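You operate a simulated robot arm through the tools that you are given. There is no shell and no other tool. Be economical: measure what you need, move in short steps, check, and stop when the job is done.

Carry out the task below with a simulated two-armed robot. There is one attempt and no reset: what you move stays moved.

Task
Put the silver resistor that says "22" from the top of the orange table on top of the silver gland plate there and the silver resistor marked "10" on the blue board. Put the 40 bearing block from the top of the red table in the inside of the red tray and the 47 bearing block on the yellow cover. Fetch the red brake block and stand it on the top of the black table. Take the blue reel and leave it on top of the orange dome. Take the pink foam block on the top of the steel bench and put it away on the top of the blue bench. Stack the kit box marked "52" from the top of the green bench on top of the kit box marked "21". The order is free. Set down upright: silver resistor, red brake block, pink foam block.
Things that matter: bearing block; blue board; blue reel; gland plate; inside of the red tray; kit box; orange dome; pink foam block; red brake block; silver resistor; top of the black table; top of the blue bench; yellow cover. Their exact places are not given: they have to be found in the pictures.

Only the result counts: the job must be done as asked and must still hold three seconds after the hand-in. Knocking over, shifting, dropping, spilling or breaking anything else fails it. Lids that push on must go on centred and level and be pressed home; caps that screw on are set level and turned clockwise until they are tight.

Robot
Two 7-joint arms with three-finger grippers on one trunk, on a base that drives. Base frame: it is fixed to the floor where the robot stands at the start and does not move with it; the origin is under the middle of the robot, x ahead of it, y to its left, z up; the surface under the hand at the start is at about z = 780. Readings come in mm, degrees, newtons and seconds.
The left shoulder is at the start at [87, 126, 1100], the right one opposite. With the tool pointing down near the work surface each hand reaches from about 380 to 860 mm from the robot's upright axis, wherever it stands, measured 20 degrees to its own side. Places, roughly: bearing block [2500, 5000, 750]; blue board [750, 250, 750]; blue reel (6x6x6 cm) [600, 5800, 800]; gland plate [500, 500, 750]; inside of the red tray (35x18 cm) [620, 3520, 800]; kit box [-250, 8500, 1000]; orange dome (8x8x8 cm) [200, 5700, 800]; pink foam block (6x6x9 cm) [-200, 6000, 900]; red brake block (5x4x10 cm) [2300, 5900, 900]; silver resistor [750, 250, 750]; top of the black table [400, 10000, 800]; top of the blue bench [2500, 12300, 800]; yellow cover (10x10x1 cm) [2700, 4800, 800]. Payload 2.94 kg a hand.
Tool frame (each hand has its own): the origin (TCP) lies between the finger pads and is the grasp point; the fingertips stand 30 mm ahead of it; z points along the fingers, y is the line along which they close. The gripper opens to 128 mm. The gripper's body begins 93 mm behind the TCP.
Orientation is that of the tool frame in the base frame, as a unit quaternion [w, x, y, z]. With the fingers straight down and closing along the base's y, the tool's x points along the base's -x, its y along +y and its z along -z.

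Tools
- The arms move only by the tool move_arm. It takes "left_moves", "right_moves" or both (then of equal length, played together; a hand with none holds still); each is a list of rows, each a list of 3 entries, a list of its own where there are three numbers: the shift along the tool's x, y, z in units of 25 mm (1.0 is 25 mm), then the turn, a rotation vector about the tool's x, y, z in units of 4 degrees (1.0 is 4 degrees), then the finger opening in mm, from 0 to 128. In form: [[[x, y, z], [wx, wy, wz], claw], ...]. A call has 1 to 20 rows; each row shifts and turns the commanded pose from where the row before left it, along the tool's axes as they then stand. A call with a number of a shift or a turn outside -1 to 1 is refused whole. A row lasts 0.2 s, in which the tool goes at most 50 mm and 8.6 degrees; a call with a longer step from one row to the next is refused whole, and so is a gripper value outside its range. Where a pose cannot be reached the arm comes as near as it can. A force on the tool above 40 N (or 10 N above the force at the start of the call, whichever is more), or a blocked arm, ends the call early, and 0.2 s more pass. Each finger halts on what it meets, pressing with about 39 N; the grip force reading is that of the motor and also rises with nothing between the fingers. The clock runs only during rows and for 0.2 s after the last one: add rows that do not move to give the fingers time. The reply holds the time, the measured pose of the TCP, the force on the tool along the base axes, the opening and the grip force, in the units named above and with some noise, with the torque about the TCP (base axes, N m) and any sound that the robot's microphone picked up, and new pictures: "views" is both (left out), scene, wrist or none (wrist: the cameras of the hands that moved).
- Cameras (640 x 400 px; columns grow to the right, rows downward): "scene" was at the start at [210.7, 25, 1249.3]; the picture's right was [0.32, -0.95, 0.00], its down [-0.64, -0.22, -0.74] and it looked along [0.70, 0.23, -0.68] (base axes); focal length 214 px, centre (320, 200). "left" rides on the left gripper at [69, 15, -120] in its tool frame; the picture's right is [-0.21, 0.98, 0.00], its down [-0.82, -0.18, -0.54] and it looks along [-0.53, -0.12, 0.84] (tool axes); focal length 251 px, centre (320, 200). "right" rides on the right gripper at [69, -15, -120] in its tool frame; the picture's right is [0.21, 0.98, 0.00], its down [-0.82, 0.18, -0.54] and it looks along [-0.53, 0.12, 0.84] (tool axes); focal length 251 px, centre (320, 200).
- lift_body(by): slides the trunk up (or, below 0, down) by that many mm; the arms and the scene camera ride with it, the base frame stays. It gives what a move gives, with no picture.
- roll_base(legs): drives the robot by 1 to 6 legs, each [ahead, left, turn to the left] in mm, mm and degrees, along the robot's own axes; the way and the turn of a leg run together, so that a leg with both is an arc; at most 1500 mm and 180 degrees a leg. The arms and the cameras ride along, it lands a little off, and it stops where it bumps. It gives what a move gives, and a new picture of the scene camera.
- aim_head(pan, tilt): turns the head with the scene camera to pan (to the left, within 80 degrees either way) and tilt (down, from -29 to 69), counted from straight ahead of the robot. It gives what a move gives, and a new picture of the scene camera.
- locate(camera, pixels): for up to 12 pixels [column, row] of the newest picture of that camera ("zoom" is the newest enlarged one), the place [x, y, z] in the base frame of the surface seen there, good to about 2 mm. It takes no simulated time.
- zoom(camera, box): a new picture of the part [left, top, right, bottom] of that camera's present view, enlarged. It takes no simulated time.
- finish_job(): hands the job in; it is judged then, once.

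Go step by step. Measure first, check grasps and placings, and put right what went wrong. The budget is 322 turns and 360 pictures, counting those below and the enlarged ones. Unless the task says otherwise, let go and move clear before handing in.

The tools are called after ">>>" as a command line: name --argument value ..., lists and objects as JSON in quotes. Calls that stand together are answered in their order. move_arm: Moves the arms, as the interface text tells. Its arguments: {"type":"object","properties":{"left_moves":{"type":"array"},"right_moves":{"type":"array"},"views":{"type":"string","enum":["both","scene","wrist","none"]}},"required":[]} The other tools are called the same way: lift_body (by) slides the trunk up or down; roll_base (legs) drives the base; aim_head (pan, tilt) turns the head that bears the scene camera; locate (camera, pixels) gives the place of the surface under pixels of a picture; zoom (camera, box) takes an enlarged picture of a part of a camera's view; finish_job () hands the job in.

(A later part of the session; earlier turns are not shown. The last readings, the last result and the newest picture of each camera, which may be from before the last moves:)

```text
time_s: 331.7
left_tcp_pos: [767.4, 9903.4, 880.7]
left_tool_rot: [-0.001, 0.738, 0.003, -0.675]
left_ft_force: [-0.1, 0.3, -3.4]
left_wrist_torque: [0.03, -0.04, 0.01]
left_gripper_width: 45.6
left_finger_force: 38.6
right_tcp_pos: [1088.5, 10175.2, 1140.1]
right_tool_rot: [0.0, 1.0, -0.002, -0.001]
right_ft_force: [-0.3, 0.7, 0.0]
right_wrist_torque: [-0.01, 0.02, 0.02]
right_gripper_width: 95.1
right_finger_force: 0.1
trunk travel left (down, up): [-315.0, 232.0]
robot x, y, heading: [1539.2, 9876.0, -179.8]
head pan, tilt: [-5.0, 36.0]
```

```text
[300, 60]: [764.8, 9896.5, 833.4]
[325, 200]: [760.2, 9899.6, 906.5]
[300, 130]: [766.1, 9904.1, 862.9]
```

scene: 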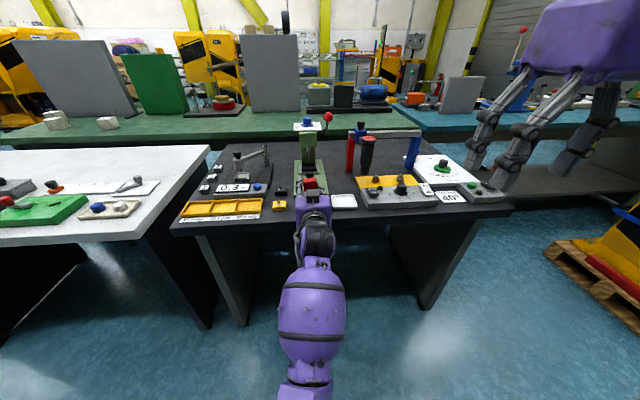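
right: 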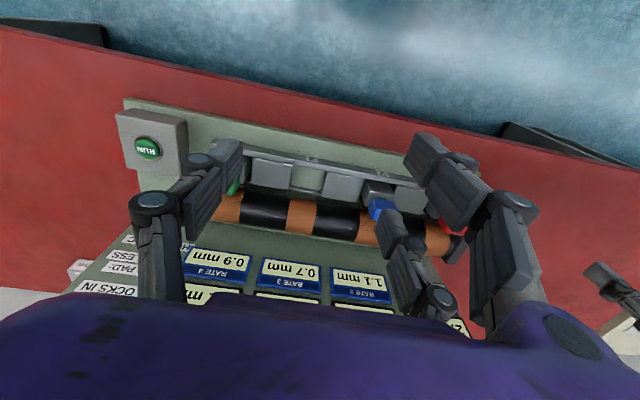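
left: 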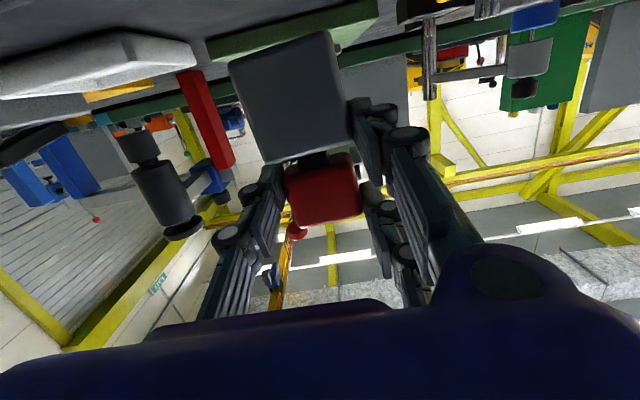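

Block is 100 mm tall (top was 922, so bottom 822): contact expected near TCP ≈ 871. Continue down.

>>> move_arm --left_moves '[[[0.1, 0, 0], [0, 0, 0], 0], [[0.1, 0, 0], [0, 0, 0], 0], [[0.08, 0, 0], [0, 0, 0], 0], [[0.06, 0, 0], [0, 0, 0], 0], [[0, 0, 0], [0, 0, 0], 0]]' --views "none"

```text
time_s: 332.9
left_tcp_pos: [768.3, 9904.7, 873.3]
left_tool_rot: [-0.001, 0.737, 0.003, -0.676]
left_ft_force: [-2.8, -0.7, 2.4]
left_wrist_torque: [-0.14, 0.07, -0.04]
left_gripper_width: 45.5
left_finger_force: 38.8
right_tcp_pos: [1088.0, 10175.6, 1139.2]
right_tool_rot: [0.0, 1.0, -0.002, -0.001]
right_ft_force: [0.3, -0.8, 1.3]
right_wrist_torque: [-0.02, 0.01, -0.01]
right_gripper_width: 95.0
right_finger_force: 0.1
trunk travel left (down, up): [-315.0, 232.0]
robot x, y, heading: [1540.0, 9879.6, -179.7]
head pan, tilt: [-5.0, 36.0]
```

Contact begins. A touch more, then open gradually.

>>> move_arm --left_moves '[[[0.06, 0, 0], [0, 0, 0], 0], [[0.04, 0, 0], [0, 0, 0], 0], [[0, 0, 0], [0, 0, 0], 0], [[0, 0, 0], [0, 0, 0], 48], [[0, 0, 0], [0, 0, 0], 54], [[0, 0, 0], [0, 0, 0], 62], [[0, 0, 0], [0, 0, 0], 75], [[0, 0, 0], [0, 0, 0], 85]]' --views "both"

>>> zoom --camera "scene" --box '[250, 130, 370, 230]'

```text
time_s: 334.7
left_tcp_pos: [768.0, 9905.5, 868.8]
left_tool_rot: [0.0, 0.738, 0.003, -0.675]
left_ft_force: [-0.3, 0.3, 0.4]
left_wrist_torque: [0.02, 0.0, -0.02]
left_gripper_width: 85.0
left_finger_force: 0.1
right_tcp_pos: [1089.2, 10175.4, 1138.9]
right_tool_rot: [0.0, 1.0, -0.001, -0.001]
right_ft_force: [0.2, 0.0, 0.4]
right_wrist_torque: [0.01, 0.04, -0.02]
right_gripper_width: 95.0
right_finger_force: 0.0
trunk travel left (down, up): [-315.0, 232.0]
robot x, y, heading: [1540.5, 9878.4, -179.9]
head pan, tilt: [-5.0, 36.0]
```

scene: 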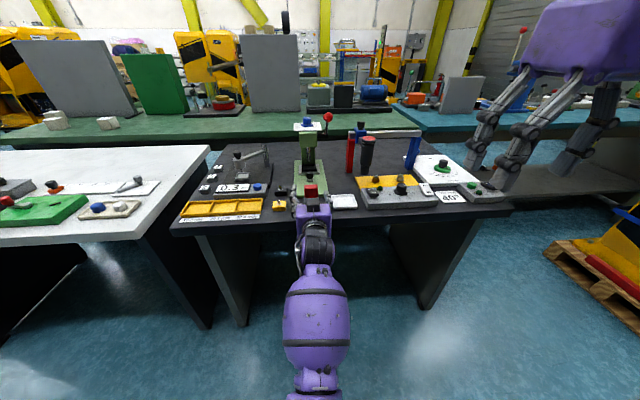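
left: 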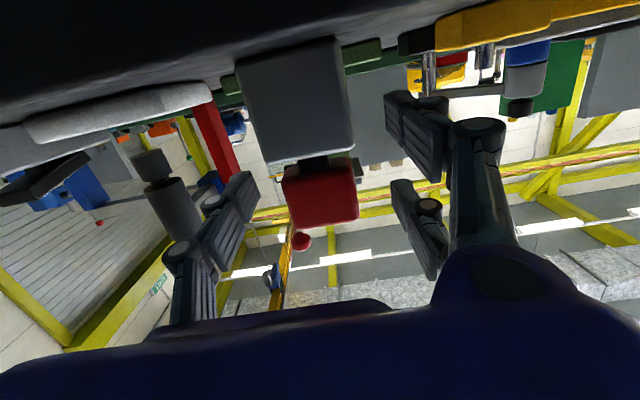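

```text
4.00 times, centred on (310, 180) of scene
```

zoom: 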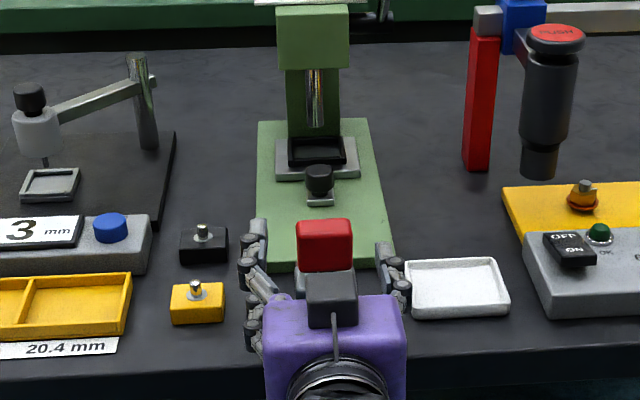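

The block stands upright on the black table. I drive straight back, then check it.

>>> roll_base --legs '[[-150, 0, 0]]'

>>> zoom --camera "scene" --box '[250, 130, 370, 230]'

```text
time_s: 336.1
left_tcp_pos: [919.3, 9905.1, 869.2]
left_tool_rot: [0.0, 0.738, 0.003, -0.675]
left_ft_force: [0.3, -0.2, 0.6]
left_wrist_torque: [-0.04, -0.03, 0.04]
left_gripper_width: 84.7
left_finger_force: 0.0
right_tcp_pos: [1238.2, 10176.6, 1139.4]
right_tool_rot: [0.001, 1.0, -0.002, -0.001]
right_ft_force: [0.5, 0.6, 0.3]
right_wrist_torque: [0.04, 0.05, 0.02]
right_gripper_width: 94.9
right_finger_force: 0.1
trunk travel left (down, up): [-315.0, 232.0]
robot x, y, heading: [1684.0, 9879.6, -180.1]
head pan, tilt: [-5.0, 36.0]
```

scene: 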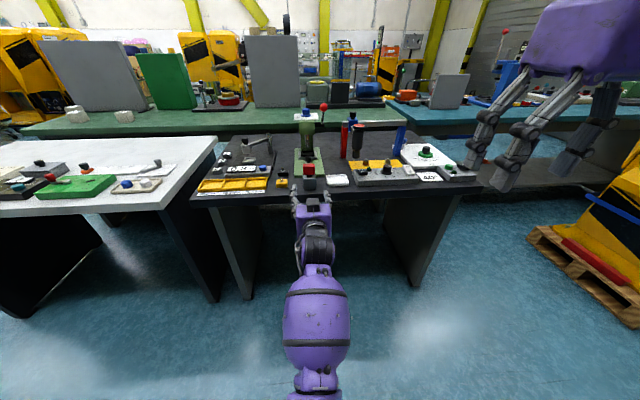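

```text
4.00 times, centred on (310, 180) of scene
```

zoom: 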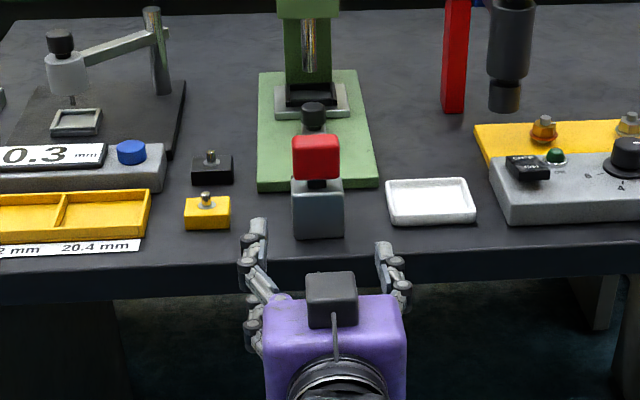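

The brake block stands upright and free. I restore the left hand to pointing down (raise first, then pitch back).

>>> move_arm --left_moves '[[[-1, 0, 0], [0, 0, 0], 85], [[-1, 0, 0], [0, 0, 0], 85], [[-1, 0, 0], [0, 0, 0], 85], [[-1, 0, 0], [0, 0, 0], 85], [[-1, 0, 0], [0, 0, 0], 85], [[-1, 0, 0], [0, 0, 0], 85], [[0, 0, 0], [0, 1, 0], 85], [[0, 0, 0], [0, 1, 0], 85], [[0, 0, 0], [0, 1, 0], 85], [[0, 0, 0], [0, 1, 0], 85], [[0, 0, 0], [0, 1, 0], 85], [[0, 0, 0], [0, 1, 0], 85], [[0, 0, 0], [0, 1, 0], 85], [[0, 0, 0], [0, 1, 0], 85], [[0, 0, 0], [0, 1, 0], 85], [[0, 0, 0], [0, 1, 0], 85], [[0, 0, 0], [0, 1, 0], 85], [[0, 0, 0], [0, 1, 0], 85], [[0, 0, 0], [0, 1, 0], 85], [[0, 0, 0], [0, 1, 0], 85]]' --views "none"

>>> move_arm --left_moves '[[[0, 0, 0], [0, 1, 0], 85], [[0, 0, 0], [0, 1, 0], 85], [[0, 0, 0], [0, 1, 0], 85], [[0, 0, 0], [0, 1, 0], 85], [[0, 0, 0], [0, 1, 0], 85], [[0, 0, 0], [0, 1, 0], 85], [[0, 0, 0], [0, 1, 0], 85], [[0, 0, 0], [0, 0.3, 0], 85], [[1, 0.5, 0], [0, 0, 0], 85], [[1, 0.5, 0], [0, 0, 0], 85], [[1, 0.5, 0], [0, 0, 0], 85], [[1, 0.5, -0.5], [0, 0, 0], 85], [[1, 0.5, -0.5], [0, 0, 0], 85], [[1, 0.5, -0.5], [0, 0, 0], 85], [[1, 0.5, 0], [0, 0, 0], 85], [[1, 0.5, 0], [0, 0, 0], 85], [[1, 0.5, 0], [0, 0, 0], 85], [[1, 0.5, 0], [0, 0, 0], 85], [[1, 0.5, 0], [0, 0, 0], 85], [[1, 0.5, 0], [0, 0, 0], 85]]' --views "none"

>>> aim_head --pan 25 --tilt 20

>>> zoom --camera "scene" --box '[100, 60, 400, 240]'

```text
time_s: 340.2
left_tcp_pos: [904.0, 9903.7, 1018.2]
left_tool_rot: [-0.002, 0.969, 0.002, -0.249]
left_ft_force: [0.2, 1.0, 0.7]
left_wrist_torque: [0.0, -0.02, -0.01]
left_gripper_width: 84.9
left_finger_force: 0.0
right_tcp_pos: [1237.3, 10175.6, 1139.4]
right_tool_rot: [0.0, 1.0, -0.002, -0.002]
right_ft_force: [-0.7, -0.5, 0.2]
right_wrist_torque: [-0.01, -0.01, 0.02]
right_gripper_width: 94.9
right_finger_force: 0.0
trunk travel left (down, up): [-315.0, 232.0]
robot x, y, heading: [1688.2, 9877.1, -179.7]
head pan, tilt: [-5.0, 36.0]
```

```text
time_s: 343.0
left_tcp_pos: [1026.2, 9740.9, 959.3]
left_tool_rot: [0.002, 0.993, 0.096, 0.071]
left_ft_force: [0.5, 0.2, -1.6]
left_wrist_torque: [-0.02, 0.0, -0.05]
left_gripper_width: 85.1
left_finger_force: 0.1
left hand out of reach, approached as far as the arm can: row 7, 8
right_tcp_pos: [1238.7, 10176.3, 1139.7]
right_tool_rot: [0.0, 1.0, -0.001, -0.001]
right_ft_force: [0.3, -0.9, 1.0]
right_wrist_torque: [0.02, 0.02, -0.02]
right_gripper_width: 95.3
right_finger_force: 0.1
trunk travel left (down, up): [-315.0, 232.0]
robot x, y, heading: [1693.3, 9875.1, -180.2]
head pan, tilt: [-5.0, 36.0]
stopped in row 13 (left hand): the arm was blocked; the commanded pose is now the measured one
```

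```text
time_s: 344.0
left_tcp_pos: [1026.3, 9742.4, 960.4]
left_tool_rot: [0.002, 0.993, 0.095, 0.071]
left_ft_force: [0.5, -0.3, 0.2]
left_wrist_torque: [-0.02, -0.05, 0.0]
left_gripper_width: 84.5
left_finger_force: 0.1
right_tcp_pos: [1237.7, 10175.5, 1138.8]
right_tool_rot: [0.001, 1.0, -0.002, 0.0]
right_ft_force: [0.0, 0.2, 0.1]
right_wrist_torque: [0.04, -0.03, 0.02]
right_gripper_width: 95.0
right_finger_force: 0.1
trunk travel left (down, up): [-315.0, 232.0]
robot x, y, heading: [1691.1, 9875.9, -179.7]
head pan, tilt: [25.0, 20.0]
```

scene: 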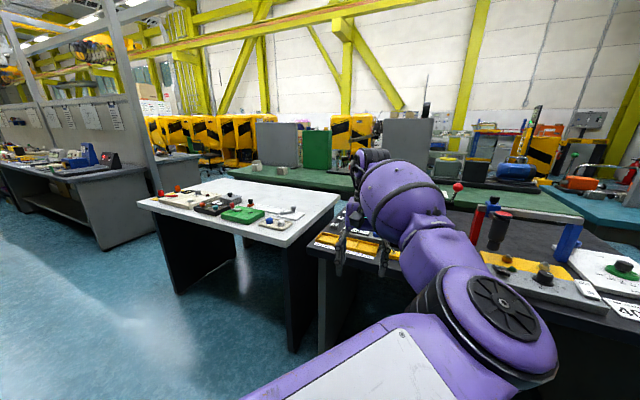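

```text
2.13 times, centred on (250, 150) of scene
```

zoom: 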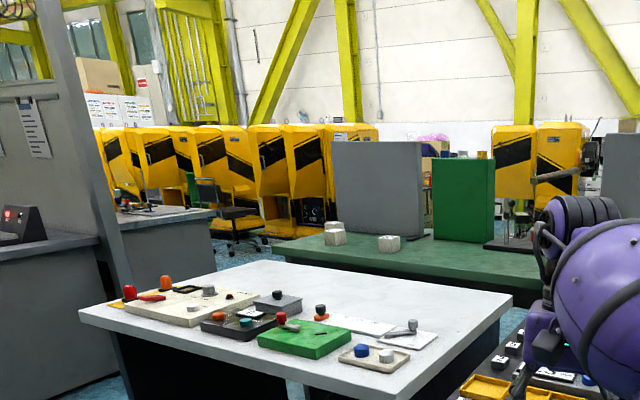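

The left arm is folded awkwardly (blocked at x≈1026). I re-level the hand and move it outward to let the elbow unfold.

>>> move_arm --left_moves '[[[-0.6, 0.3, 0], [0, -0.5, 0.69], 85], [[-0.6, 0.3, 0], [0, -0.5, 0.69], 85], [[-0.6, 0.3, 0], [0, -0.5, 0.69], 85], [[-0.6, 0.3, 0], [0, -0.5, 0.69], 85], [[-0.5, 0.8, -0.5], [0, 0, 0], 85], [[-0.5, 0.8, -0.5], [0, 0, 0], 85], [[0, 0.8, -0.5], [0, 0, 0], 85], [[0, 0.8, -0.5], [0, 0, 0], 85], [[0, 0.8, -0.5], [0, 0, 0], 85]]' --views "scene"

```text
time_s: 346.0
left_tcp_pos: [945.4, 9611.3, 1018.2]
left_tool_rot: [0.001, 1.0, -0.005, 0.001]
left_ft_force: [-0.7, -0.8, 0.1]
left_wrist_torque: [0.02, -0.03, -0.01]
left_gripper_width: 85.0
left_finger_force: 0.1
right_tcp_pos: [1237.1, 10174.2, 1139.3]
right_tool_rot: [0.0, 1.0, -0.001, -0.002]
right_ft_force: [0.0, 0.1, -0.2]
right_wrist_torque: [0.06, 0.03, -0.02]
right_gripper_width: 94.9
right_finger_force: 0.1
trunk travel left (down, up): [-315.0, 232.0]
robot x, y, heading: [1687.8, 9880.2, -179.9]
head pan, tilt: [25.0, 20.0]
```

scene: 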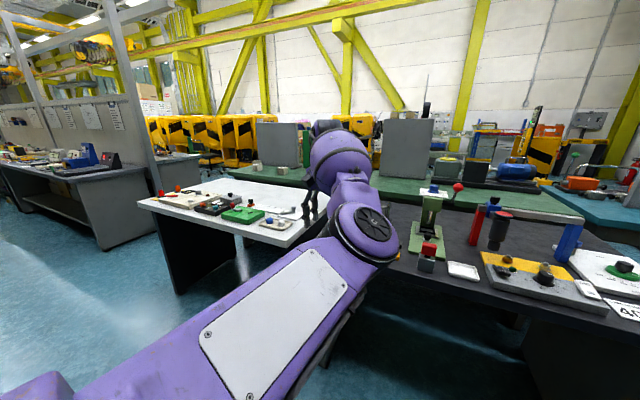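

>>> move_arm --left_moves '[[[0, 1, -0.3], [0, 0, 0], 85], [[0, 1, -0.3], [0, 0, 0], 85], [[0, 1, -0.3], [0, 0, 0], 85], [[0.3, 1, -0.3], [0, 0, 0], 85], [[0.3, 1, -0.3], [0, 0, 0], 85], [[0.8, 0.5, 0], [0, 0, 0], 85], [[0.8, 0.3, 0], [0, 0, 0], 85], [[0.8, 0, 0], [0, 0, 0], 85], [[0.8, 0, 0], [0, 0, 0], 85], [[0.8, 0, 0], [0, 0, 0], 85], [[0.8, 0, 0], [0, 0, 0], 85], [[0.8, 0, 0], [0, 0, 0], 85], [[0.8, -0.5, 0], [0, 0, 0], 85], [[0.8, -0.5, 0], [0, 0, 0], 85], [[0.8, -0.5, 0], [0, 0, 0], 85]]' --views "scene"

```text
time_s: 349.2
left_tcp_pos: [1160.0, 9502.3, 1056.7]
left_tool_rot: [0.003, 1.0, -0.006, 0.0]
left_ft_force: [-1.4, -0.5, 0.7]
left_wrist_torque: [-0.01, 0.06, -0.05]
left_gripper_width: 84.7
left_finger_force: 0.1
right_tcp_pos: [1238.8, 10175.7, 1138.8]
right_tool_rot: [0.0, 1.0, -0.001, -0.001]
right_ft_force: [-0.3, -0.1, -0.3]
right_wrist_torque: [-0.01, 0.01, 0.01]
right_gripper_width: 94.9
right_finger_force: 0.1
trunk travel left (down, up): [-315.0, 232.0]
robot x, y, heading: [1689.9, 9878.6, -179.9]
head pan, tilt: [25.0, 20.0]
```

scene: 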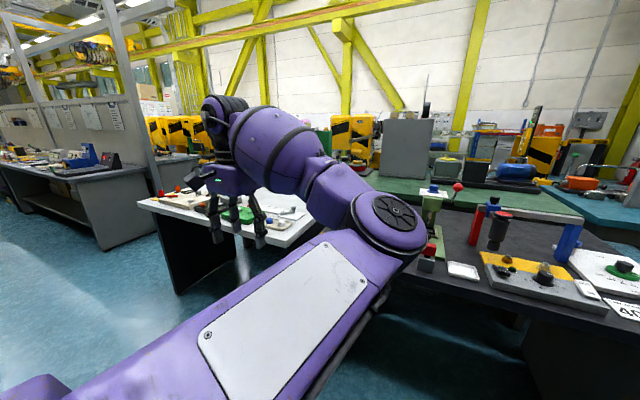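

The elbow is folded inward. I sweep the hand far out to the left and bring it back so that the elbow ends up outside.

>>> move_arm --left_moves '[[[0.62, 0.89, 0], [0, 0, 0], 85], [[0.62, 0.89, 0], [0, 0, 0], 85], [[0.62, 0.89, 0], [0, 0, 0], 85], [[0.62, 0.89, 0], [0, 0, 0], 85], [[0.62, 0.89, 0], [0, 0, 0], 85], [[0.62, 0.89, 0], [0, 0, 0], 85], [[0.62, 0.89, 0], [0, 0, 0], 85], [[0.62, 0.89, 0], [0, 0, 0], 85], [[0.62, 0.89, 0], [0, 0, 0], 85], [[0.62, 0.89, 0], [0, 0, 0], 85], [[0.62, 0.89, 0], [0, 0, 0], 85], [[0.62, 0.89, 0], [0, 0, 0], 85], [[0.62, 0.89, 0], [0, 0, 0], 85], [[0.62, 0.89, 0], [0, 0, 0], 85], [[0.62, 0.89, 0], [0, 0, 0], 85], [[0.62, 0.89, 0], [0, 0, 0], 85], [[0.62, 0.89, 0], [0, 0, 0], 85]]' --views "none"

>>> move_arm --left_moves '[[[-0.35, -0.95, 0], [0, 0, 0], 85], [[-0.35, -0.95, 0], [0, 0, 0], 85], [[-0.35, -0.95, 0], [0, 0, 0], 85], [[-0.35, -0.95, 0], [0, 0, 0], 85], [[-0.35, -0.95, 0], [0, 0, 0], 85], [[-0.35, -0.95, 0], [0, 0, 0], 85], [[-0.35, -0.95, 0], [0, 0, 0], 85], [[-0.35, -0.95, 0], [0, 0, 0], 85], [[-0.35, -0.95, 0], [0, 0, 0], 85], [[-0.35, -0.95, 0], [0, 0, 0], 85], [[-0.35, -0.95, 0], [0, 0, 0], 85], [[-0.35, -0.95, 0], [0, 0, 0], 85], [[-0.35, -0.95, 0], [0, 0, 0], 85], [[-0.35, -0.95, 0], [0, 0, 0], 85], [[-0.35, -0.95, 0], [0, 0, 0], 85], [[-0.35, -0.95, 0], [0, 0, 0], 85], [[-0.35, -0.95, 0], [0, 0, 0], 85]]' --views "scene"

```text
time_s: 352.8
left_tcp_pos: [1418.1, 9119.7, 1058.9]
left_tool_rot: [0.002, 1.0, -0.006, 0.001]
left_ft_force: [0.3, 0.3, 0.2]
left_wrist_torque: [0.03, 0.03, 0.01]
left_gripper_width: 85.1
left_finger_force: 0.1
right_tcp_pos: [1238.7, 10175.8, 1139.1]
right_tool_rot: [0.0, 1.0, -0.001, -0.002]
right_ft_force: [-0.5, -0.9, 0.4]
right_wrist_torque: [0.03, 0.02, 0.01]
right_gripper_width: 95.0
right_finger_force: 0.1
trunk travel left (down, up): [-315.0, 232.0]
robot x, y, heading: [1690.0, 9879.3, -179.9]
head pan, tilt: [25.0, 20.0]
```

```text
time_s: 356.4
left_tcp_pos: [1271.1, 9530.3, 1057.5]
left_tool_rot: [0.003, 1.0, -0.005, 0.002]
left_ft_force: [0.1, 0.0, -0.4]
left_wrist_torque: [0.03, -0.02, -0.03]
left_gripper_width: 84.9
left_finger_force: 0.0
right_tcp_pos: [1237.9, 10176.9, 1138.8]
right_tool_rot: [0.0, 1.0, -0.002, -0.002]
right_ft_force: [-0.6, -0.3, 0.4]
right_wrist_torque: [0.03, 0.01, 0.02]
right_gripper_width: 95.0
right_finger_force: 0.0
trunk travel left (down, up): [-315.0, 232.0]
robot x, y, heading: [1686.3, 9879.9, -180.0]
head pan, tilt: [25.0, 20.0]
```

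scene: 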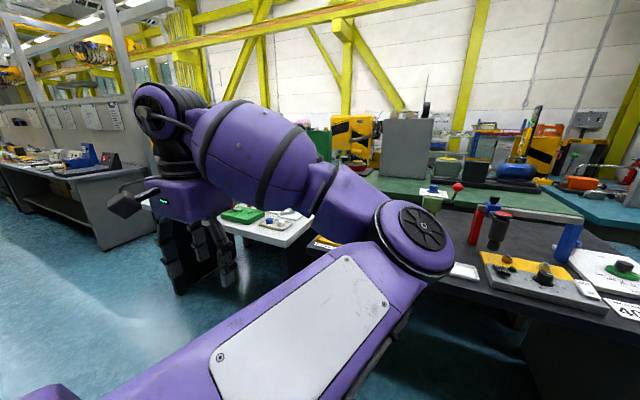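

>>> locate --camera "scene" --pixels '[[410, 240], [330, 320], [440, 260], [20, 120], [110, 150], [150, 175]]'

```text
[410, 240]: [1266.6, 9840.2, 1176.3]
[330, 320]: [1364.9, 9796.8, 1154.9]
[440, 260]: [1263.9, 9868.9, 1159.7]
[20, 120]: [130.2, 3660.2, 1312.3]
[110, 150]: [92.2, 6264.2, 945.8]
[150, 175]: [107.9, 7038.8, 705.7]
```

The elbow stays inside but is clear of the right arm's work area; I will use the right arm. The partition ends at y≈7040, so a cross-aisle runs at y≈7500; I drive there and look west.

>>> roll_base --legs '[[0, 0, 90], [1300, -150, 0], [1080, -100, 0], [0, 0, -90]]'

>>> aim_head --pan -20 --tilt 20

```text
time_s: 375.8
left_tcp_pos: [1058.6, 7128.6, 1056.7]
left_tool_rot: [0.002, 1.0, 0.0, 0.001]
left_ft_force: [-0.3, 0.0, 0.2]
left_wrist_torque: [0.05, 0.01, -0.04]
left_gripper_width: 84.8
left_finger_force: 0.1
right_tcp_pos: [1017.9, 7777.1, 1139.4]
right_tool_rot: [0.0, 1.0, 0.005, -0.001]
right_ft_force: [0.1, -0.1, -0.7]
right_wrist_torque: [0.04, 0.02, 0.02]
right_gripper_width: 94.8
right_finger_force: 0.0
trunk travel left (down, up): [-315.0, 232.0]
robot x, y, heading: [1469.8, 7484.1, -179.7]
head pan, tilt: [25.0, 20.0]
```

scene: 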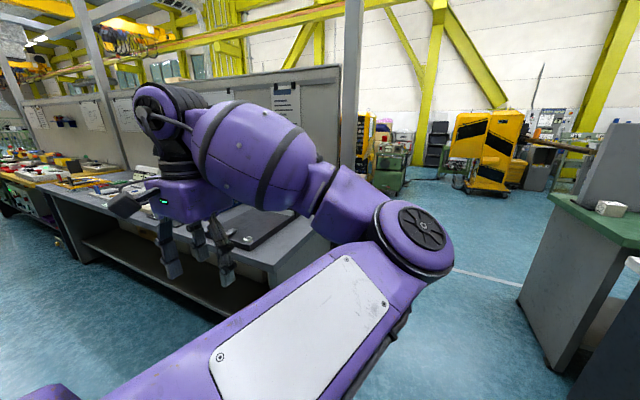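

```text
time_s: 376.9
left_tcp_pos: [1059.2, 7127.9, 1055.9]
left_tool_rot: [0.001, 1.0, 0.001, 0.001]
left_ft_force: [0.1, -0.6, 0.6]
left_wrist_torque: [0.06, 0.01, 0.0]
left_gripper_width: 84.9
left_finger_force: 0.1
right_tcp_pos: [1018.3, 7776.8, 1139.3]
right_tool_rot: [0.0, 1.0, 0.003, 0.0]
right_ft_force: [-0.1, -0.3, 0.0]
right_wrist_torque: [-0.01, 0.02, 0.02]
right_gripper_width: 94.8
right_finger_force: 0.0
trunk travel left (down, up): [-315.0, 232.0]
robot x, y, heading: [1469.8, 7481.1, -179.2]
head pan, tilt: [-20.0, 20.0]
```

scene: 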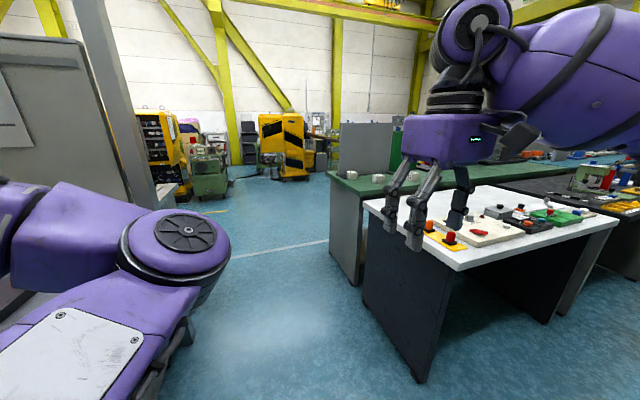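

>>> locate --camera "scene" --pixels '[[372, 205], [365, 290], [330, 172], [330, 250], [120, 120], [285, 175], [200, 195], [415, 378]]'

```text
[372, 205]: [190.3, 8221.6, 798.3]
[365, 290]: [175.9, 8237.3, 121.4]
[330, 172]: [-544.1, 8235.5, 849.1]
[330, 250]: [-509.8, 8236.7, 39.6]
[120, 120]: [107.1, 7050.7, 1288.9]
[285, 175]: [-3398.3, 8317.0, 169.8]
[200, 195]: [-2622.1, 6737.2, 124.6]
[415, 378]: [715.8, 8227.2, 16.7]
```

The gap is about 1.16 m wide (y 7060–8220). I pass through its middle to the west side.

>>> roll_base --legs '[[0, -150, -0.8], [1400, 0, 0], [1300, 0, 0]]'

>>> aim_head --pan 80 --tilt 15

```text
time_s: 391.6
left_tcp_pos: [-1629.6, 7260.2, 1056.9]
left_tool_rot: [0.003, 1.0, -0.002, 0.001]
left_ft_force: [-0.3, 0.3, 0.3]
left_wrist_torque: [0.03, -0.01, -0.01]
left_gripper_width: 84.9
left_finger_force: 0.1
right_tcp_pos: [-1669.2, 7908.1, 1139.2]
right_tool_rot: [0.0, 1.0, 0.002, 0.0]
right_ft_force: [1.1, -0.2, -0.3]
right_wrist_torque: [0.01, -0.02, 0.0]
right_gripper_width: 95.1
right_finger_force: 0.0
trunk travel left (down, up): [-315.0, 232.0]
robot x, y, heading: [-1218.1, 7613.3, -179.4]
head pan, tilt: [-20.0, 20.0]
```

scene: 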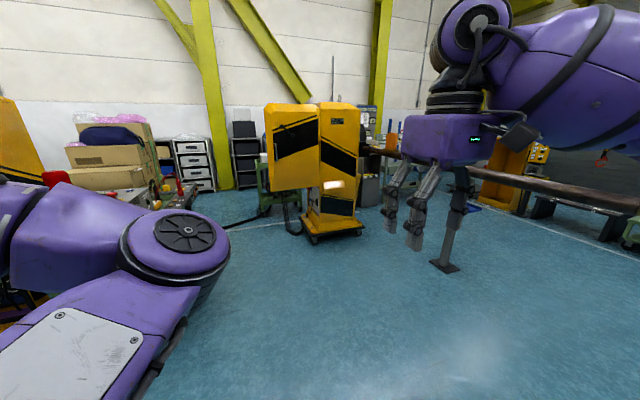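

```text
time_s: 393.3
left_tcp_pos: [-1628.9, 7259.8, 1057.0]
left_tool_rot: [0.002, 1.0, -0.002, 0.001]
left_ft_force: [0.1, 0.4, 0.5]
left_wrist_torque: [-0.02, 0.02, 0.02]
left_gripper_width: 85.1
left_finger_force: 0.1
right_tcp_pos: [-1669.7, 7908.9, 1139.5]
right_tool_rot: [0.0, 1.0, 0.001, -0.001]
right_ft_force: [0.0, 1.3, -0.3]
right_wrist_torque: [0.03, -0.01, 0.02]
right_gripper_width: 94.7
right_finger_force: 0.0
trunk travel left (down, up): [-315.0, 232.0]
robot x, y, heading: [-1219.8, 7614.9, -179.3]
head pan, tilt: [80.0, 15.0]
```

scene: 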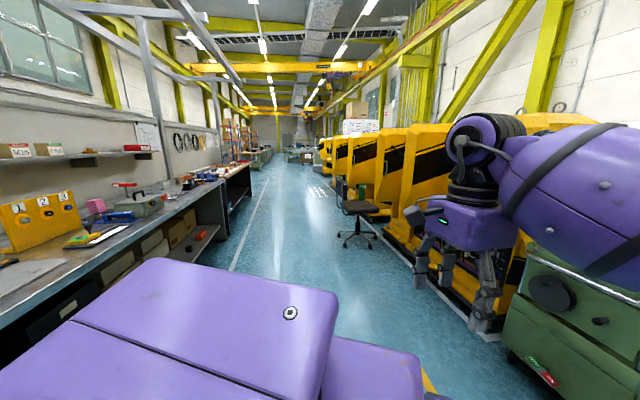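

>>> zoom --camera "scene" --box '[0, 130, 260, 300]'

>>> locate --camera "scene" --pixels '[[95, 205], [97, 215], [120, 235], [60, 275], [500, 320], [360, 235], [80, 155], [195, 180], [130, 220], [345, 235]]'

```text
2.35 times, centred on (130, 215) of scene
```

zoom: 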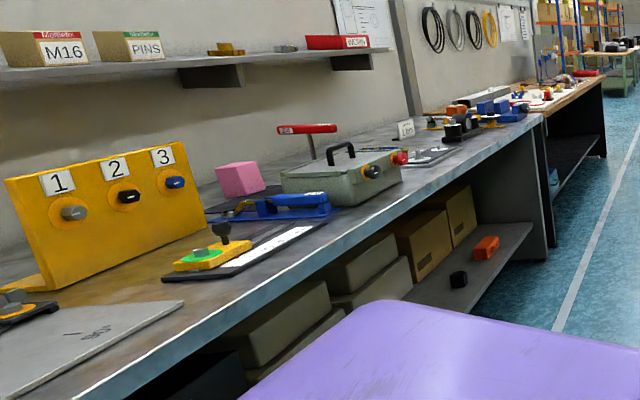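

```text
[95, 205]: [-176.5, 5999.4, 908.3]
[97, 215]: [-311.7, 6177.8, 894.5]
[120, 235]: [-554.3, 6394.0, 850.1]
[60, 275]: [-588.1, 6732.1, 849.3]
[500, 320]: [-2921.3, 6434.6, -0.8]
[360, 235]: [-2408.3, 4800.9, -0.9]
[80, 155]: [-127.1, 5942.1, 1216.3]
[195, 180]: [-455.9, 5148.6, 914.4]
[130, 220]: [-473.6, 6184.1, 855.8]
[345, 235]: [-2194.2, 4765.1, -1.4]
```

Pink block at (−176,5999) on the steel bench. I drive south to y≈6000 and face the bench.

>>> roll_base --legs '[[0, 0, 89.5], [1450, 0, 0], [170, 0, 0], [0, 0, 90]]'

>>> aim_head --pan -8 --tilt 18

```text
time_s: 409.2
left_tcp_pos: [-815.6, 6340.9, 1057.4]
left_tool_rot: [-0.001, 0.011, 1.0, 0.002]
left_ft_force: [-0.2, 0.1, 0.0]
left_wrist_torque: [0.02, -0.01, -0.02]
left_gripper_width: 85.2
left_finger_force: 0.1
right_tcp_pos: [-785.5, 5692.1, 1138.7]
right_tool_rot: [0.001, 0.007, 1.0, 0.0]
right_ft_force: [-0.6, 0.2, 0.6]
right_wrist_torque: [0.02, -0.02, 0.01]
right_gripper_width: 94.9
right_finger_force: 0.1
trunk travel left (down, up): [-315.0, 232.0]
robot x, y, heading: [-1232.4, 5991.6, -0.5]
head pan, tilt: [80.0, 15.0]
```

scene: 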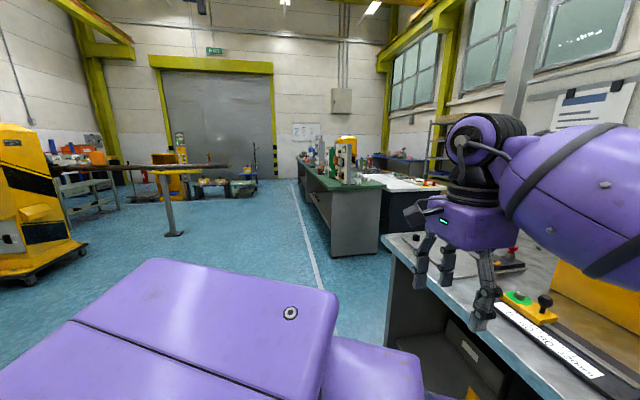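

```text
time_s: 410.9
left_tcp_pos: [-815.2, 6340.1, 1058.0]
left_tool_rot: [-0.001, 0.011, 1.0, 0.002]
left_ft_force: [-0.6, 0.0, 0.5]
left_wrist_torque: [0.02, 0.03, 0.03]
left_gripper_width: 85.1
left_finger_force: 0.0
right_tcp_pos: [-786.2, 5692.2, 1140.4]
right_tool_rot: [0.001, 0.007, 1.0, 0.0]
right_ft_force: [0.9, 0.1, 0.6]
right_wrist_torque: [-0.02, -0.01, -0.01]
right_gripper_width: 94.9
right_finger_force: 0.1
trunk travel left (down, up): [-315.0, 232.0]
robot x, y, heading: [-1228.2, 5997.1, -0.5]
head pan, tilt: [-8.0, 18.0]
```

scene: 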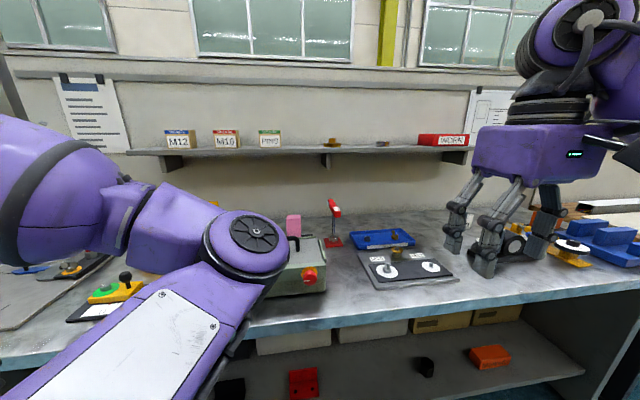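

>>> roll_base --legs '[[0, 170, 0.5]]'

>>> aim_head --pan -12 --tilt 22

>>> zoom --camera "scene" --box '[230, 130, 450, 290]'

```text
time_s: 413.0
left_tcp_pos: [-817.8, 6513.6, 1057.2]
left_tool_rot: [-0.001, 0.005, 1.0, 0.002]
left_ft_force: [0.4, 0.4, 0.0]
left_wrist_torque: [-0.04, 0.0, 0.02]
left_gripper_width: 85.1
left_finger_force: 0.1
right_tcp_pos: [-781.7, 5865.7, 1139.6]
right_tool_rot: [0.001, 0.002, 1.0, 0.001]
right_ft_force: [0.7, 1.1, 1.3]
right_wrist_torque: [-0.03, 0.02, 0.01]
right_gripper_width: 95.1
right_finger_force: 0.0
trunk travel left (down, up): [-315.0, 232.0]
robot x, y, heading: [-1233.3, 6166.0, -0.3]
head pan, tilt: [-8.0, 18.0]
```

scene: 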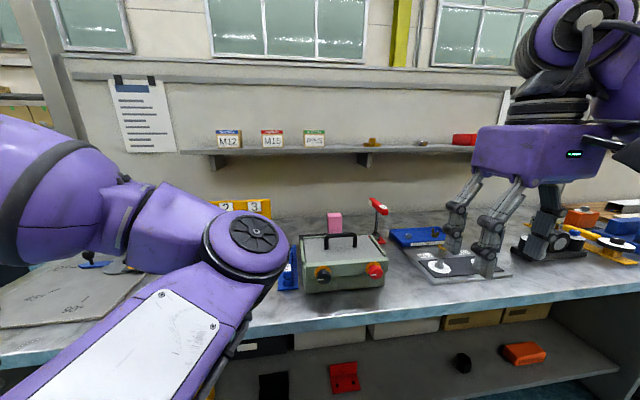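

```text
time_s: 413.6
left_tcp_pos: [-815.7, 6513.9, 1056.6]
left_tool_rot: [-0.001, 0.006, 1.0, 0.002]
left_ft_force: [-0.5, 0.8, 0.2]
left_wrist_torque: [0.0, 0.0, 0.01]
left_gripper_width: 85.0
left_finger_force: 0.0
right_tcp_pos: [-782.4, 5866.5, 1139.1]
right_tool_rot: [0.001, 0.003, 1.0, 0.0]
right_ft_force: [0.1, 0.6, 0.2]
right_wrist_torque: [0.0, -0.04, 0.01]
right_gripper_width: 95.0
right_finger_force: 0.2
trunk travel left (down, up): [-315.0, 232.0]
robot x, y, heading: [-1229.4, 6164.0, 0.3]
head pan, tilt: [-12.0, 22.0]
```

scene: 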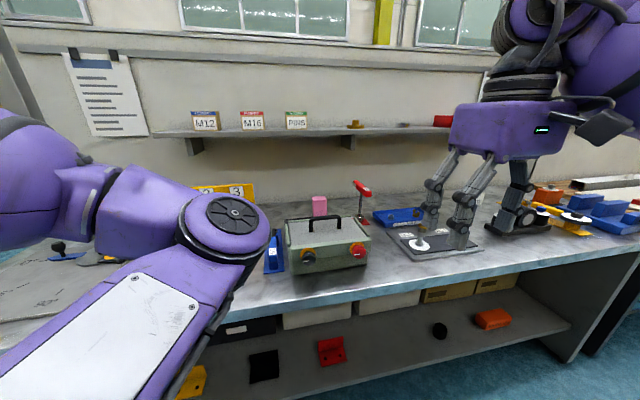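

```text
2.50 times, centred on (340, 210) of scene
```

zoom: 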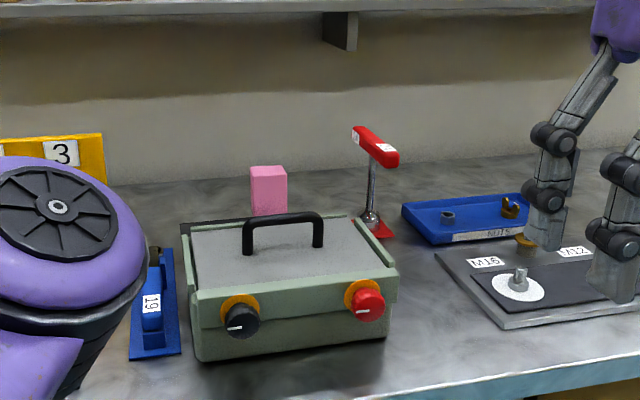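

>>> locate --camera "zoom" --pixels '[[252, 172], [284, 172], [268, 190], [268, 168], [283, 215], [250, 245], [320, 225], [375, 150], [300, 5], [280, 222], [240, 395], [340, 20]]'

```text
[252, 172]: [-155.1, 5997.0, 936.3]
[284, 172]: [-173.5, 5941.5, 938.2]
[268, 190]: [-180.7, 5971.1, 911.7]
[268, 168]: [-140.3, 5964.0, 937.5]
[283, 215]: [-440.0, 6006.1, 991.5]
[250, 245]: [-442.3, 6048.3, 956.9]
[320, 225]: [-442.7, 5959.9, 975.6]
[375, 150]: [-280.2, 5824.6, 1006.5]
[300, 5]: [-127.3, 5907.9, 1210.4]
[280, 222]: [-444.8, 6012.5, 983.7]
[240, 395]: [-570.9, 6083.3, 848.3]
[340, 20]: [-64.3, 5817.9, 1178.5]
```

The pink block's top is z≈938, bench 848; a shelf (front x≈−127, z≈1180) overhangs it, so I will pitch the hand ~25°. First I drive ahead 270 mm.

>>> roll_base --legs '[[270, 0, 0]]'

>>> aim_head --pan -14 --tilt 25

>>> zoom --camera "scene" --box '[250, 120, 430, 250]'

```text
time_s: 415.6
left_tcp_pos: [-546.4, 6513.6, 1057.5]
left_tool_rot: [-0.002, 0.006, 1.0, 0.002]
left_ft_force: [-0.1, -0.3, 0.0]
left_wrist_torque: [-0.04, 0.02, 0.03]
left_gripper_width: 84.7
left_finger_force: 0.1
right_tcp_pos: [-513.4, 5865.2, 1140.1]
right_tool_rot: [0.001, 0.002, 1.0, 0.0]
right_ft_force: [0.9, -0.6, -0.3]
right_wrist_torque: [0.04, 0.0, 0.03]
right_gripper_width: 95.2
right_finger_force: 0.0
trunk travel left (down, up): [-315.0, 232.0]
robot x, y, heading: [-963.4, 6162.6, 0.0]
head pan, tilt: [-12.0, 22.0]
```

scene: 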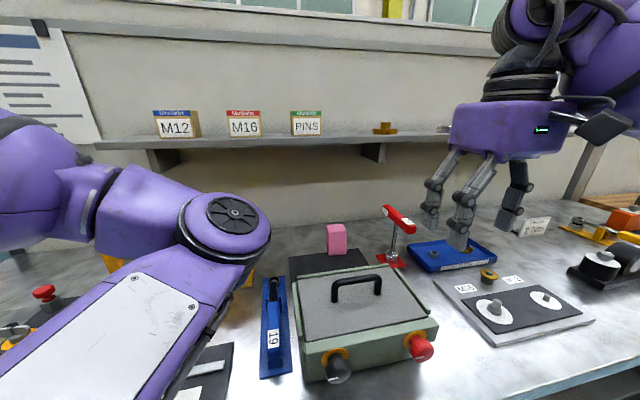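

```text
time_s: 416.2
left_tcp_pos: [-547.0, 6514.9, 1057.1]
left_tool_rot: [-0.001, 0.007, 1.0, 0.002]
left_ft_force: [0.1, -0.3, 0.2]
left_wrist_torque: [-0.01, -0.02, 0.01]
left_gripper_width: 85.0
left_finger_force: 0.1
right_tcp_pos: [-512.2, 5865.3, 1138.9]
right_tool_rot: [0.001, 0.003, 1.0, 0.0]
right_ft_force: [0.9, -0.8, 0.3]
right_wrist_torque: [0.0, 0.02, -0.01]
right_gripper_width: 95.0
right_finger_force: 0.0
trunk travel left (down, up): [-315.0, 232.0]
robot x, y, heading: [-960.8, 6161.8, 0.0]
head pan, tilt: [-14.0, 25.0]
```

scene: 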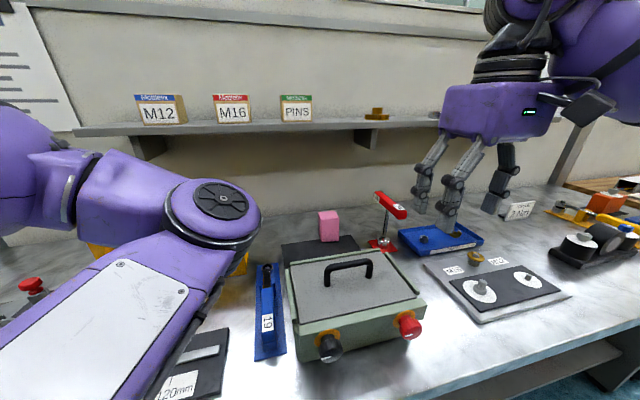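

```text
3.08 times, centred on (340, 185) of scene
```

zoom: 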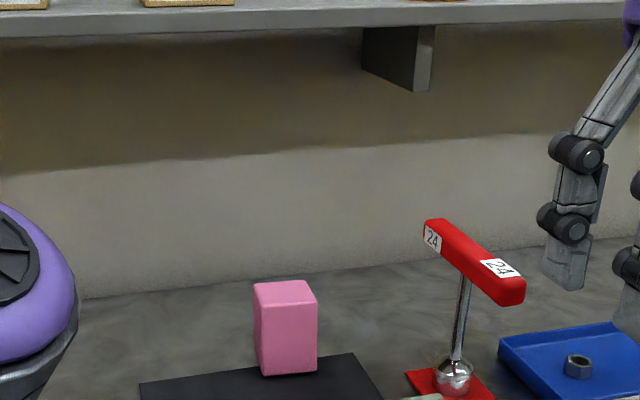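

>>> locate --camera "zoom" --pixels '[[262, 303], [313, 300], [304, 284], [256, 287], [285, 293], [264, 370], [314, 366], [290, 340], [258, 330], [345, 375], [250, 380], [475, 260]]'

>>> locate --camera "scene" --pixels '[[300, 262], [380, 250], [350, 262], [400, 130], [345, 245]]'

```text
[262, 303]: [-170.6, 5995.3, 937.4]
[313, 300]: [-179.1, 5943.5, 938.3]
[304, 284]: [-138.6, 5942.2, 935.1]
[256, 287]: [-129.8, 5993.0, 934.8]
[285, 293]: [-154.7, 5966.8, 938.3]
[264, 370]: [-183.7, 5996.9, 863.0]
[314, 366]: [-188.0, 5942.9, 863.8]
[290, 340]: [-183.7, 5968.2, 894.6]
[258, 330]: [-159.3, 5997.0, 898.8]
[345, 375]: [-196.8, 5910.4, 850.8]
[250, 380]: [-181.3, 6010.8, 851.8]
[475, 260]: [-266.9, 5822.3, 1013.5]
```

```text
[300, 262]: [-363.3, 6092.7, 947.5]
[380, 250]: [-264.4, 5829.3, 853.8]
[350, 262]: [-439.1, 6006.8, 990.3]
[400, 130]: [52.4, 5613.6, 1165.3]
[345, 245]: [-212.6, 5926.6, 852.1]
```

Pink block centre ≈ (−156,5968.5), yaw ≈ −7°. I yaw and pitch the right hand, then go to a pre-grasp point.

>>> move_arm --right_moves '[[[0, 0, 0], [0, 0, 0.9], 90], [[0, 0, 0], [0, 0, 0.85], 90], [[0, 0, 0], [0, -1, 0], 90], [[0, 0, 0], [0, -1, 0], 90], [[0, 0, 0], [0, -1, 0], 90], [[0, 0, 0], [0, -1, 0], 90], [[0, 0, 0], [0, -1, 0], 90], [[0, 0, 0], [0, -1, 0], 90], [[0, 0, 0], [0, -0.25, 0], 90], [[-0.702, 0.4875, 0.855], [0, 0, 0], 90], [[-0.702, 0.4875, 0.855], [0, 0, 0], 90], [[-0.702, 0.4875, 0.855], [0, 0, 0], 90], [[-0.702, 0.4875, 0.855], [0, 0, 0], 90], [[-0.702, 0.4875, 0.855], [0, 0, 0], 90], [[-0.702, 0.4875, 0.855], [0, 0, 0], 90], [[-0.702, 0.4875, 0.855], [0, 0, 0], 90], [[-0.702, 0.4875, 0.855], [0, 0, 0], 90]]' --views "both"

```text
time_s: 419.8
left_tcp_pos: [-547.4, 6513.3, 1056.5]
left_tool_rot: [-0.001, 0.006, 1.0, 0.002]
left_ft_force: [-0.6, -0.2, 0.4]
left_wrist_torque: [0.01, 0.0, -0.01]
left_gripper_width: 84.9
left_finger_force: 0.1
right_tcp_pos: [-302.3, 5937.3, 1043.2]
right_tool_rot: [0.217, 0.063, 0.974, -0.014]
right_ft_force: [-0.6, -1.4, -0.1]
right_wrist_torque: [0.01, 0.01, 0.0]
right_gripper_width: 89.9
right_finger_force: 0.0
trunk travel left (down, up): [-315.0, 232.0]
robot x, y, heading: [-960.6, 6163.5, 0.3]
head pan, tilt: [-14.0, 25.0]
```

scene: 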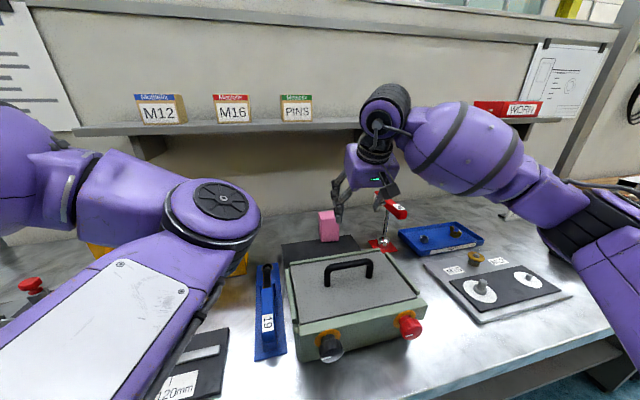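
right: 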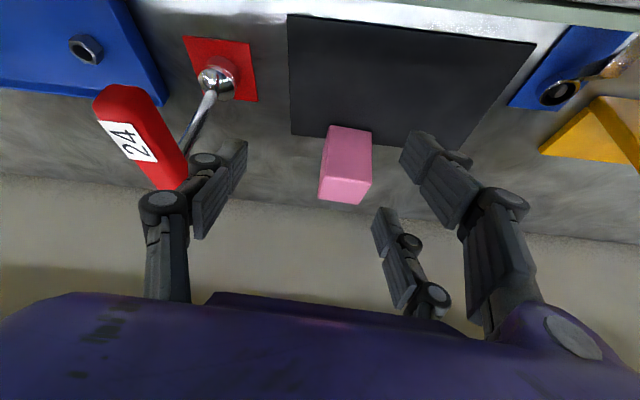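

>>> locate --camera "right" --pixels '[[180, 165], [165, 185], [110, 95], [345, 135], [330, 195], [368, 190], [350, 160], [185, 180]]'

```text
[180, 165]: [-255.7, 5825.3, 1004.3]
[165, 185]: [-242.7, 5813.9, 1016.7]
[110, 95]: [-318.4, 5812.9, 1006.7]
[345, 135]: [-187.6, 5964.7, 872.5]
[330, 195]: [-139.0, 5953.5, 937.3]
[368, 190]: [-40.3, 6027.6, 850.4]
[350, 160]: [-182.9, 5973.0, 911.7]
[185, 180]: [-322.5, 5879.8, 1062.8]
```

>>> move_arm --right_moves '[[[-0.695, 0.4925, 0.85], [0, 0, 0], 90], [[-0.695, 0.4925, 0.85], [0, 0, 0], 90], [[-0.695, 0.4925, 0.85], [0, 0, 0], 90], [[-0.695, 0.4925, 0.85], [0, 0, 0], 90], [[0, 0, 0.5], [0, 0, 0], 90]]' --views "both"

>>> zoom --camera "scene" --box '[280, 100, 430, 260]'

```text
time_s: 421.0
left_tcp_pos: [-546.6, 6512.5, 1057.7]
left_tool_rot: [-0.001, 0.006, 1.0, 0.003]
left_ft_force: [0.9, -0.2, 0.1]
left_wrist_torque: [0.01, 0.0, -0.01]
left_gripper_width: 84.8
left_finger_force: 0.1
right_tcp_pos: [-192.9, 5972.1, 986.8]
right_tool_rot: [0.217, 0.062, 0.974, -0.013]
right_ft_force: [0.3, -0.5, -0.7]
right_wrist_torque: [0.02, 0.0, -0.01]
right_gripper_width: 89.8
right_finger_force: 0.0
trunk travel left (down, up): [-315.0, 232.0]
robot x, y, heading: [-962.5, 6162.3, 0.2]
head pan, tilt: [-14.0, 25.0]
```

scene: 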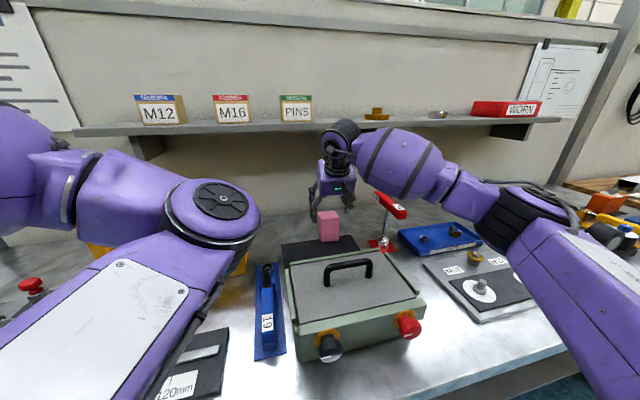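
right: 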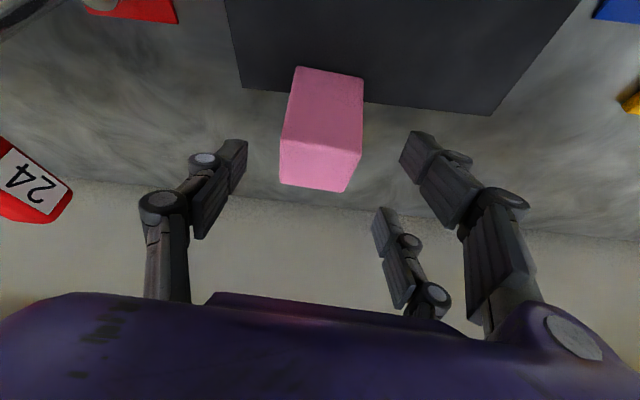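

```text
2.50 times, centred on (355, 180) of scene
```

zoom: 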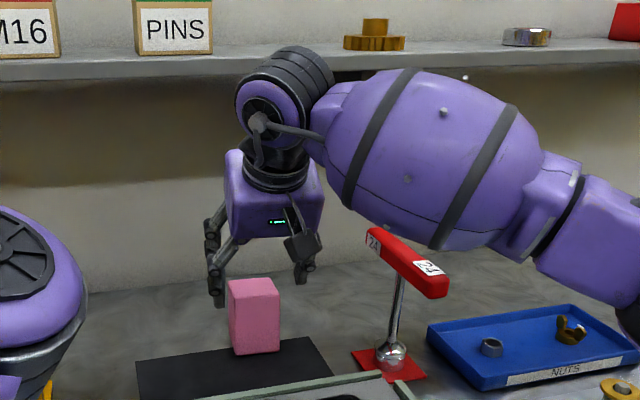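

The right forearm passes over the red clamp; I check its clearance.

>>> locate --camera "zoom" --pixels '[[430, 240], [480, 250], [380, 215], [440, 265], [385, 235], [445, 285], [300, 60], [265, 75]]'

```text
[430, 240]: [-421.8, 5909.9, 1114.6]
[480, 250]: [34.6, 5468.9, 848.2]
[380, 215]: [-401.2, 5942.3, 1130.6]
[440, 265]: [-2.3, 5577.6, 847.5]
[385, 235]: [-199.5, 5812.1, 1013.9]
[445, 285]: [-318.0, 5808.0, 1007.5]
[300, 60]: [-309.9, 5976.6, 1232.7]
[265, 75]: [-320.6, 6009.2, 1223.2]
```

Clear. I approach along the fingers 90 mm and close.

>>> move_arm --right_moves '[[[0, 0.05, 0.8], [0, 0, 0], 90], [[0, 0, 0.8], [0, 0, 0], 90], [[0, 0, 0.8], [0, 0, 0], 90], [[0, 0, 0.7], [0, 0, 0], 90], [[0, 0, 0.5], [0, 0, 0], 90], [[0, 0, 0], [0, 0, 0], 75], [[0, 0, 0], [0, 0, 0], 66], [[0, 0, 0], [0, 0, 0], 60], [[0, 0, 0], [0, 0, 0], 54], [[0, 0, 0], [0, 0, 0], 45], [[0, 0, 0], [0, 0, 0], 30]]' --views "both"

```text
time_s: 423.4
left_tcp_pos: [-546.4, 6514.7, 1057.8]
left_tool_rot: [-0.001, 0.006, 1.0, 0.002]
left_ft_force: [0.7, -0.1, 0.5]
left_wrist_torque: [-0.01, 0.03, -0.01]
left_gripper_width: 85.1
left_finger_force: 0.0
right_tcp_pos: [-155.0, 5968.6, 903.9]
right_tool_rot: [0.217, 0.062, 0.974, -0.014]
right_ft_force: [0.4, -1.2, 0.6]
right_wrist_torque: [-0.07, -0.02, 0.03]
right_gripper_width: 59.2
right_finger_force: 39.5
trunk travel left (down, up): [-315.0, 232.0]
robot x, y, heading: [-962.2, 6160.1, 0.1]
head pan, tilt: [-14.0, 25.0]
```

scene: 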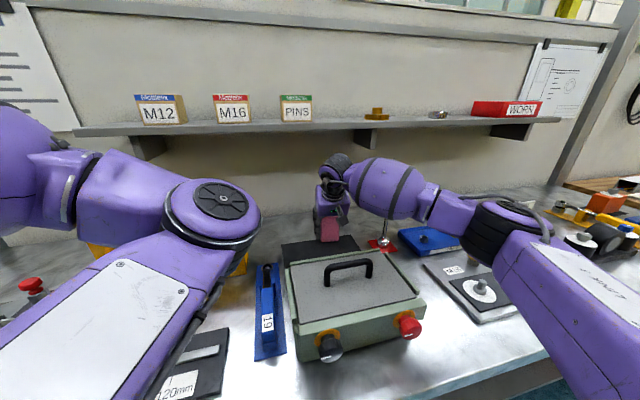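
right: 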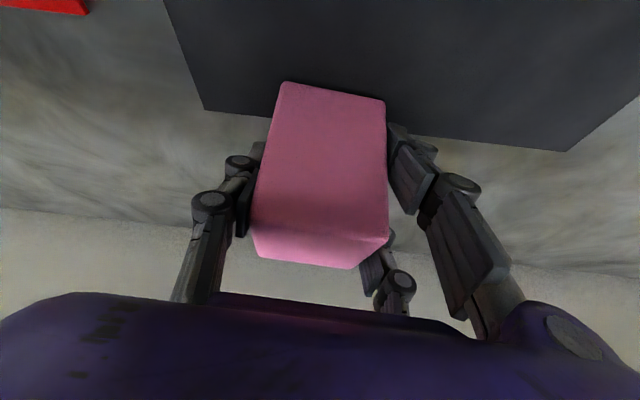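

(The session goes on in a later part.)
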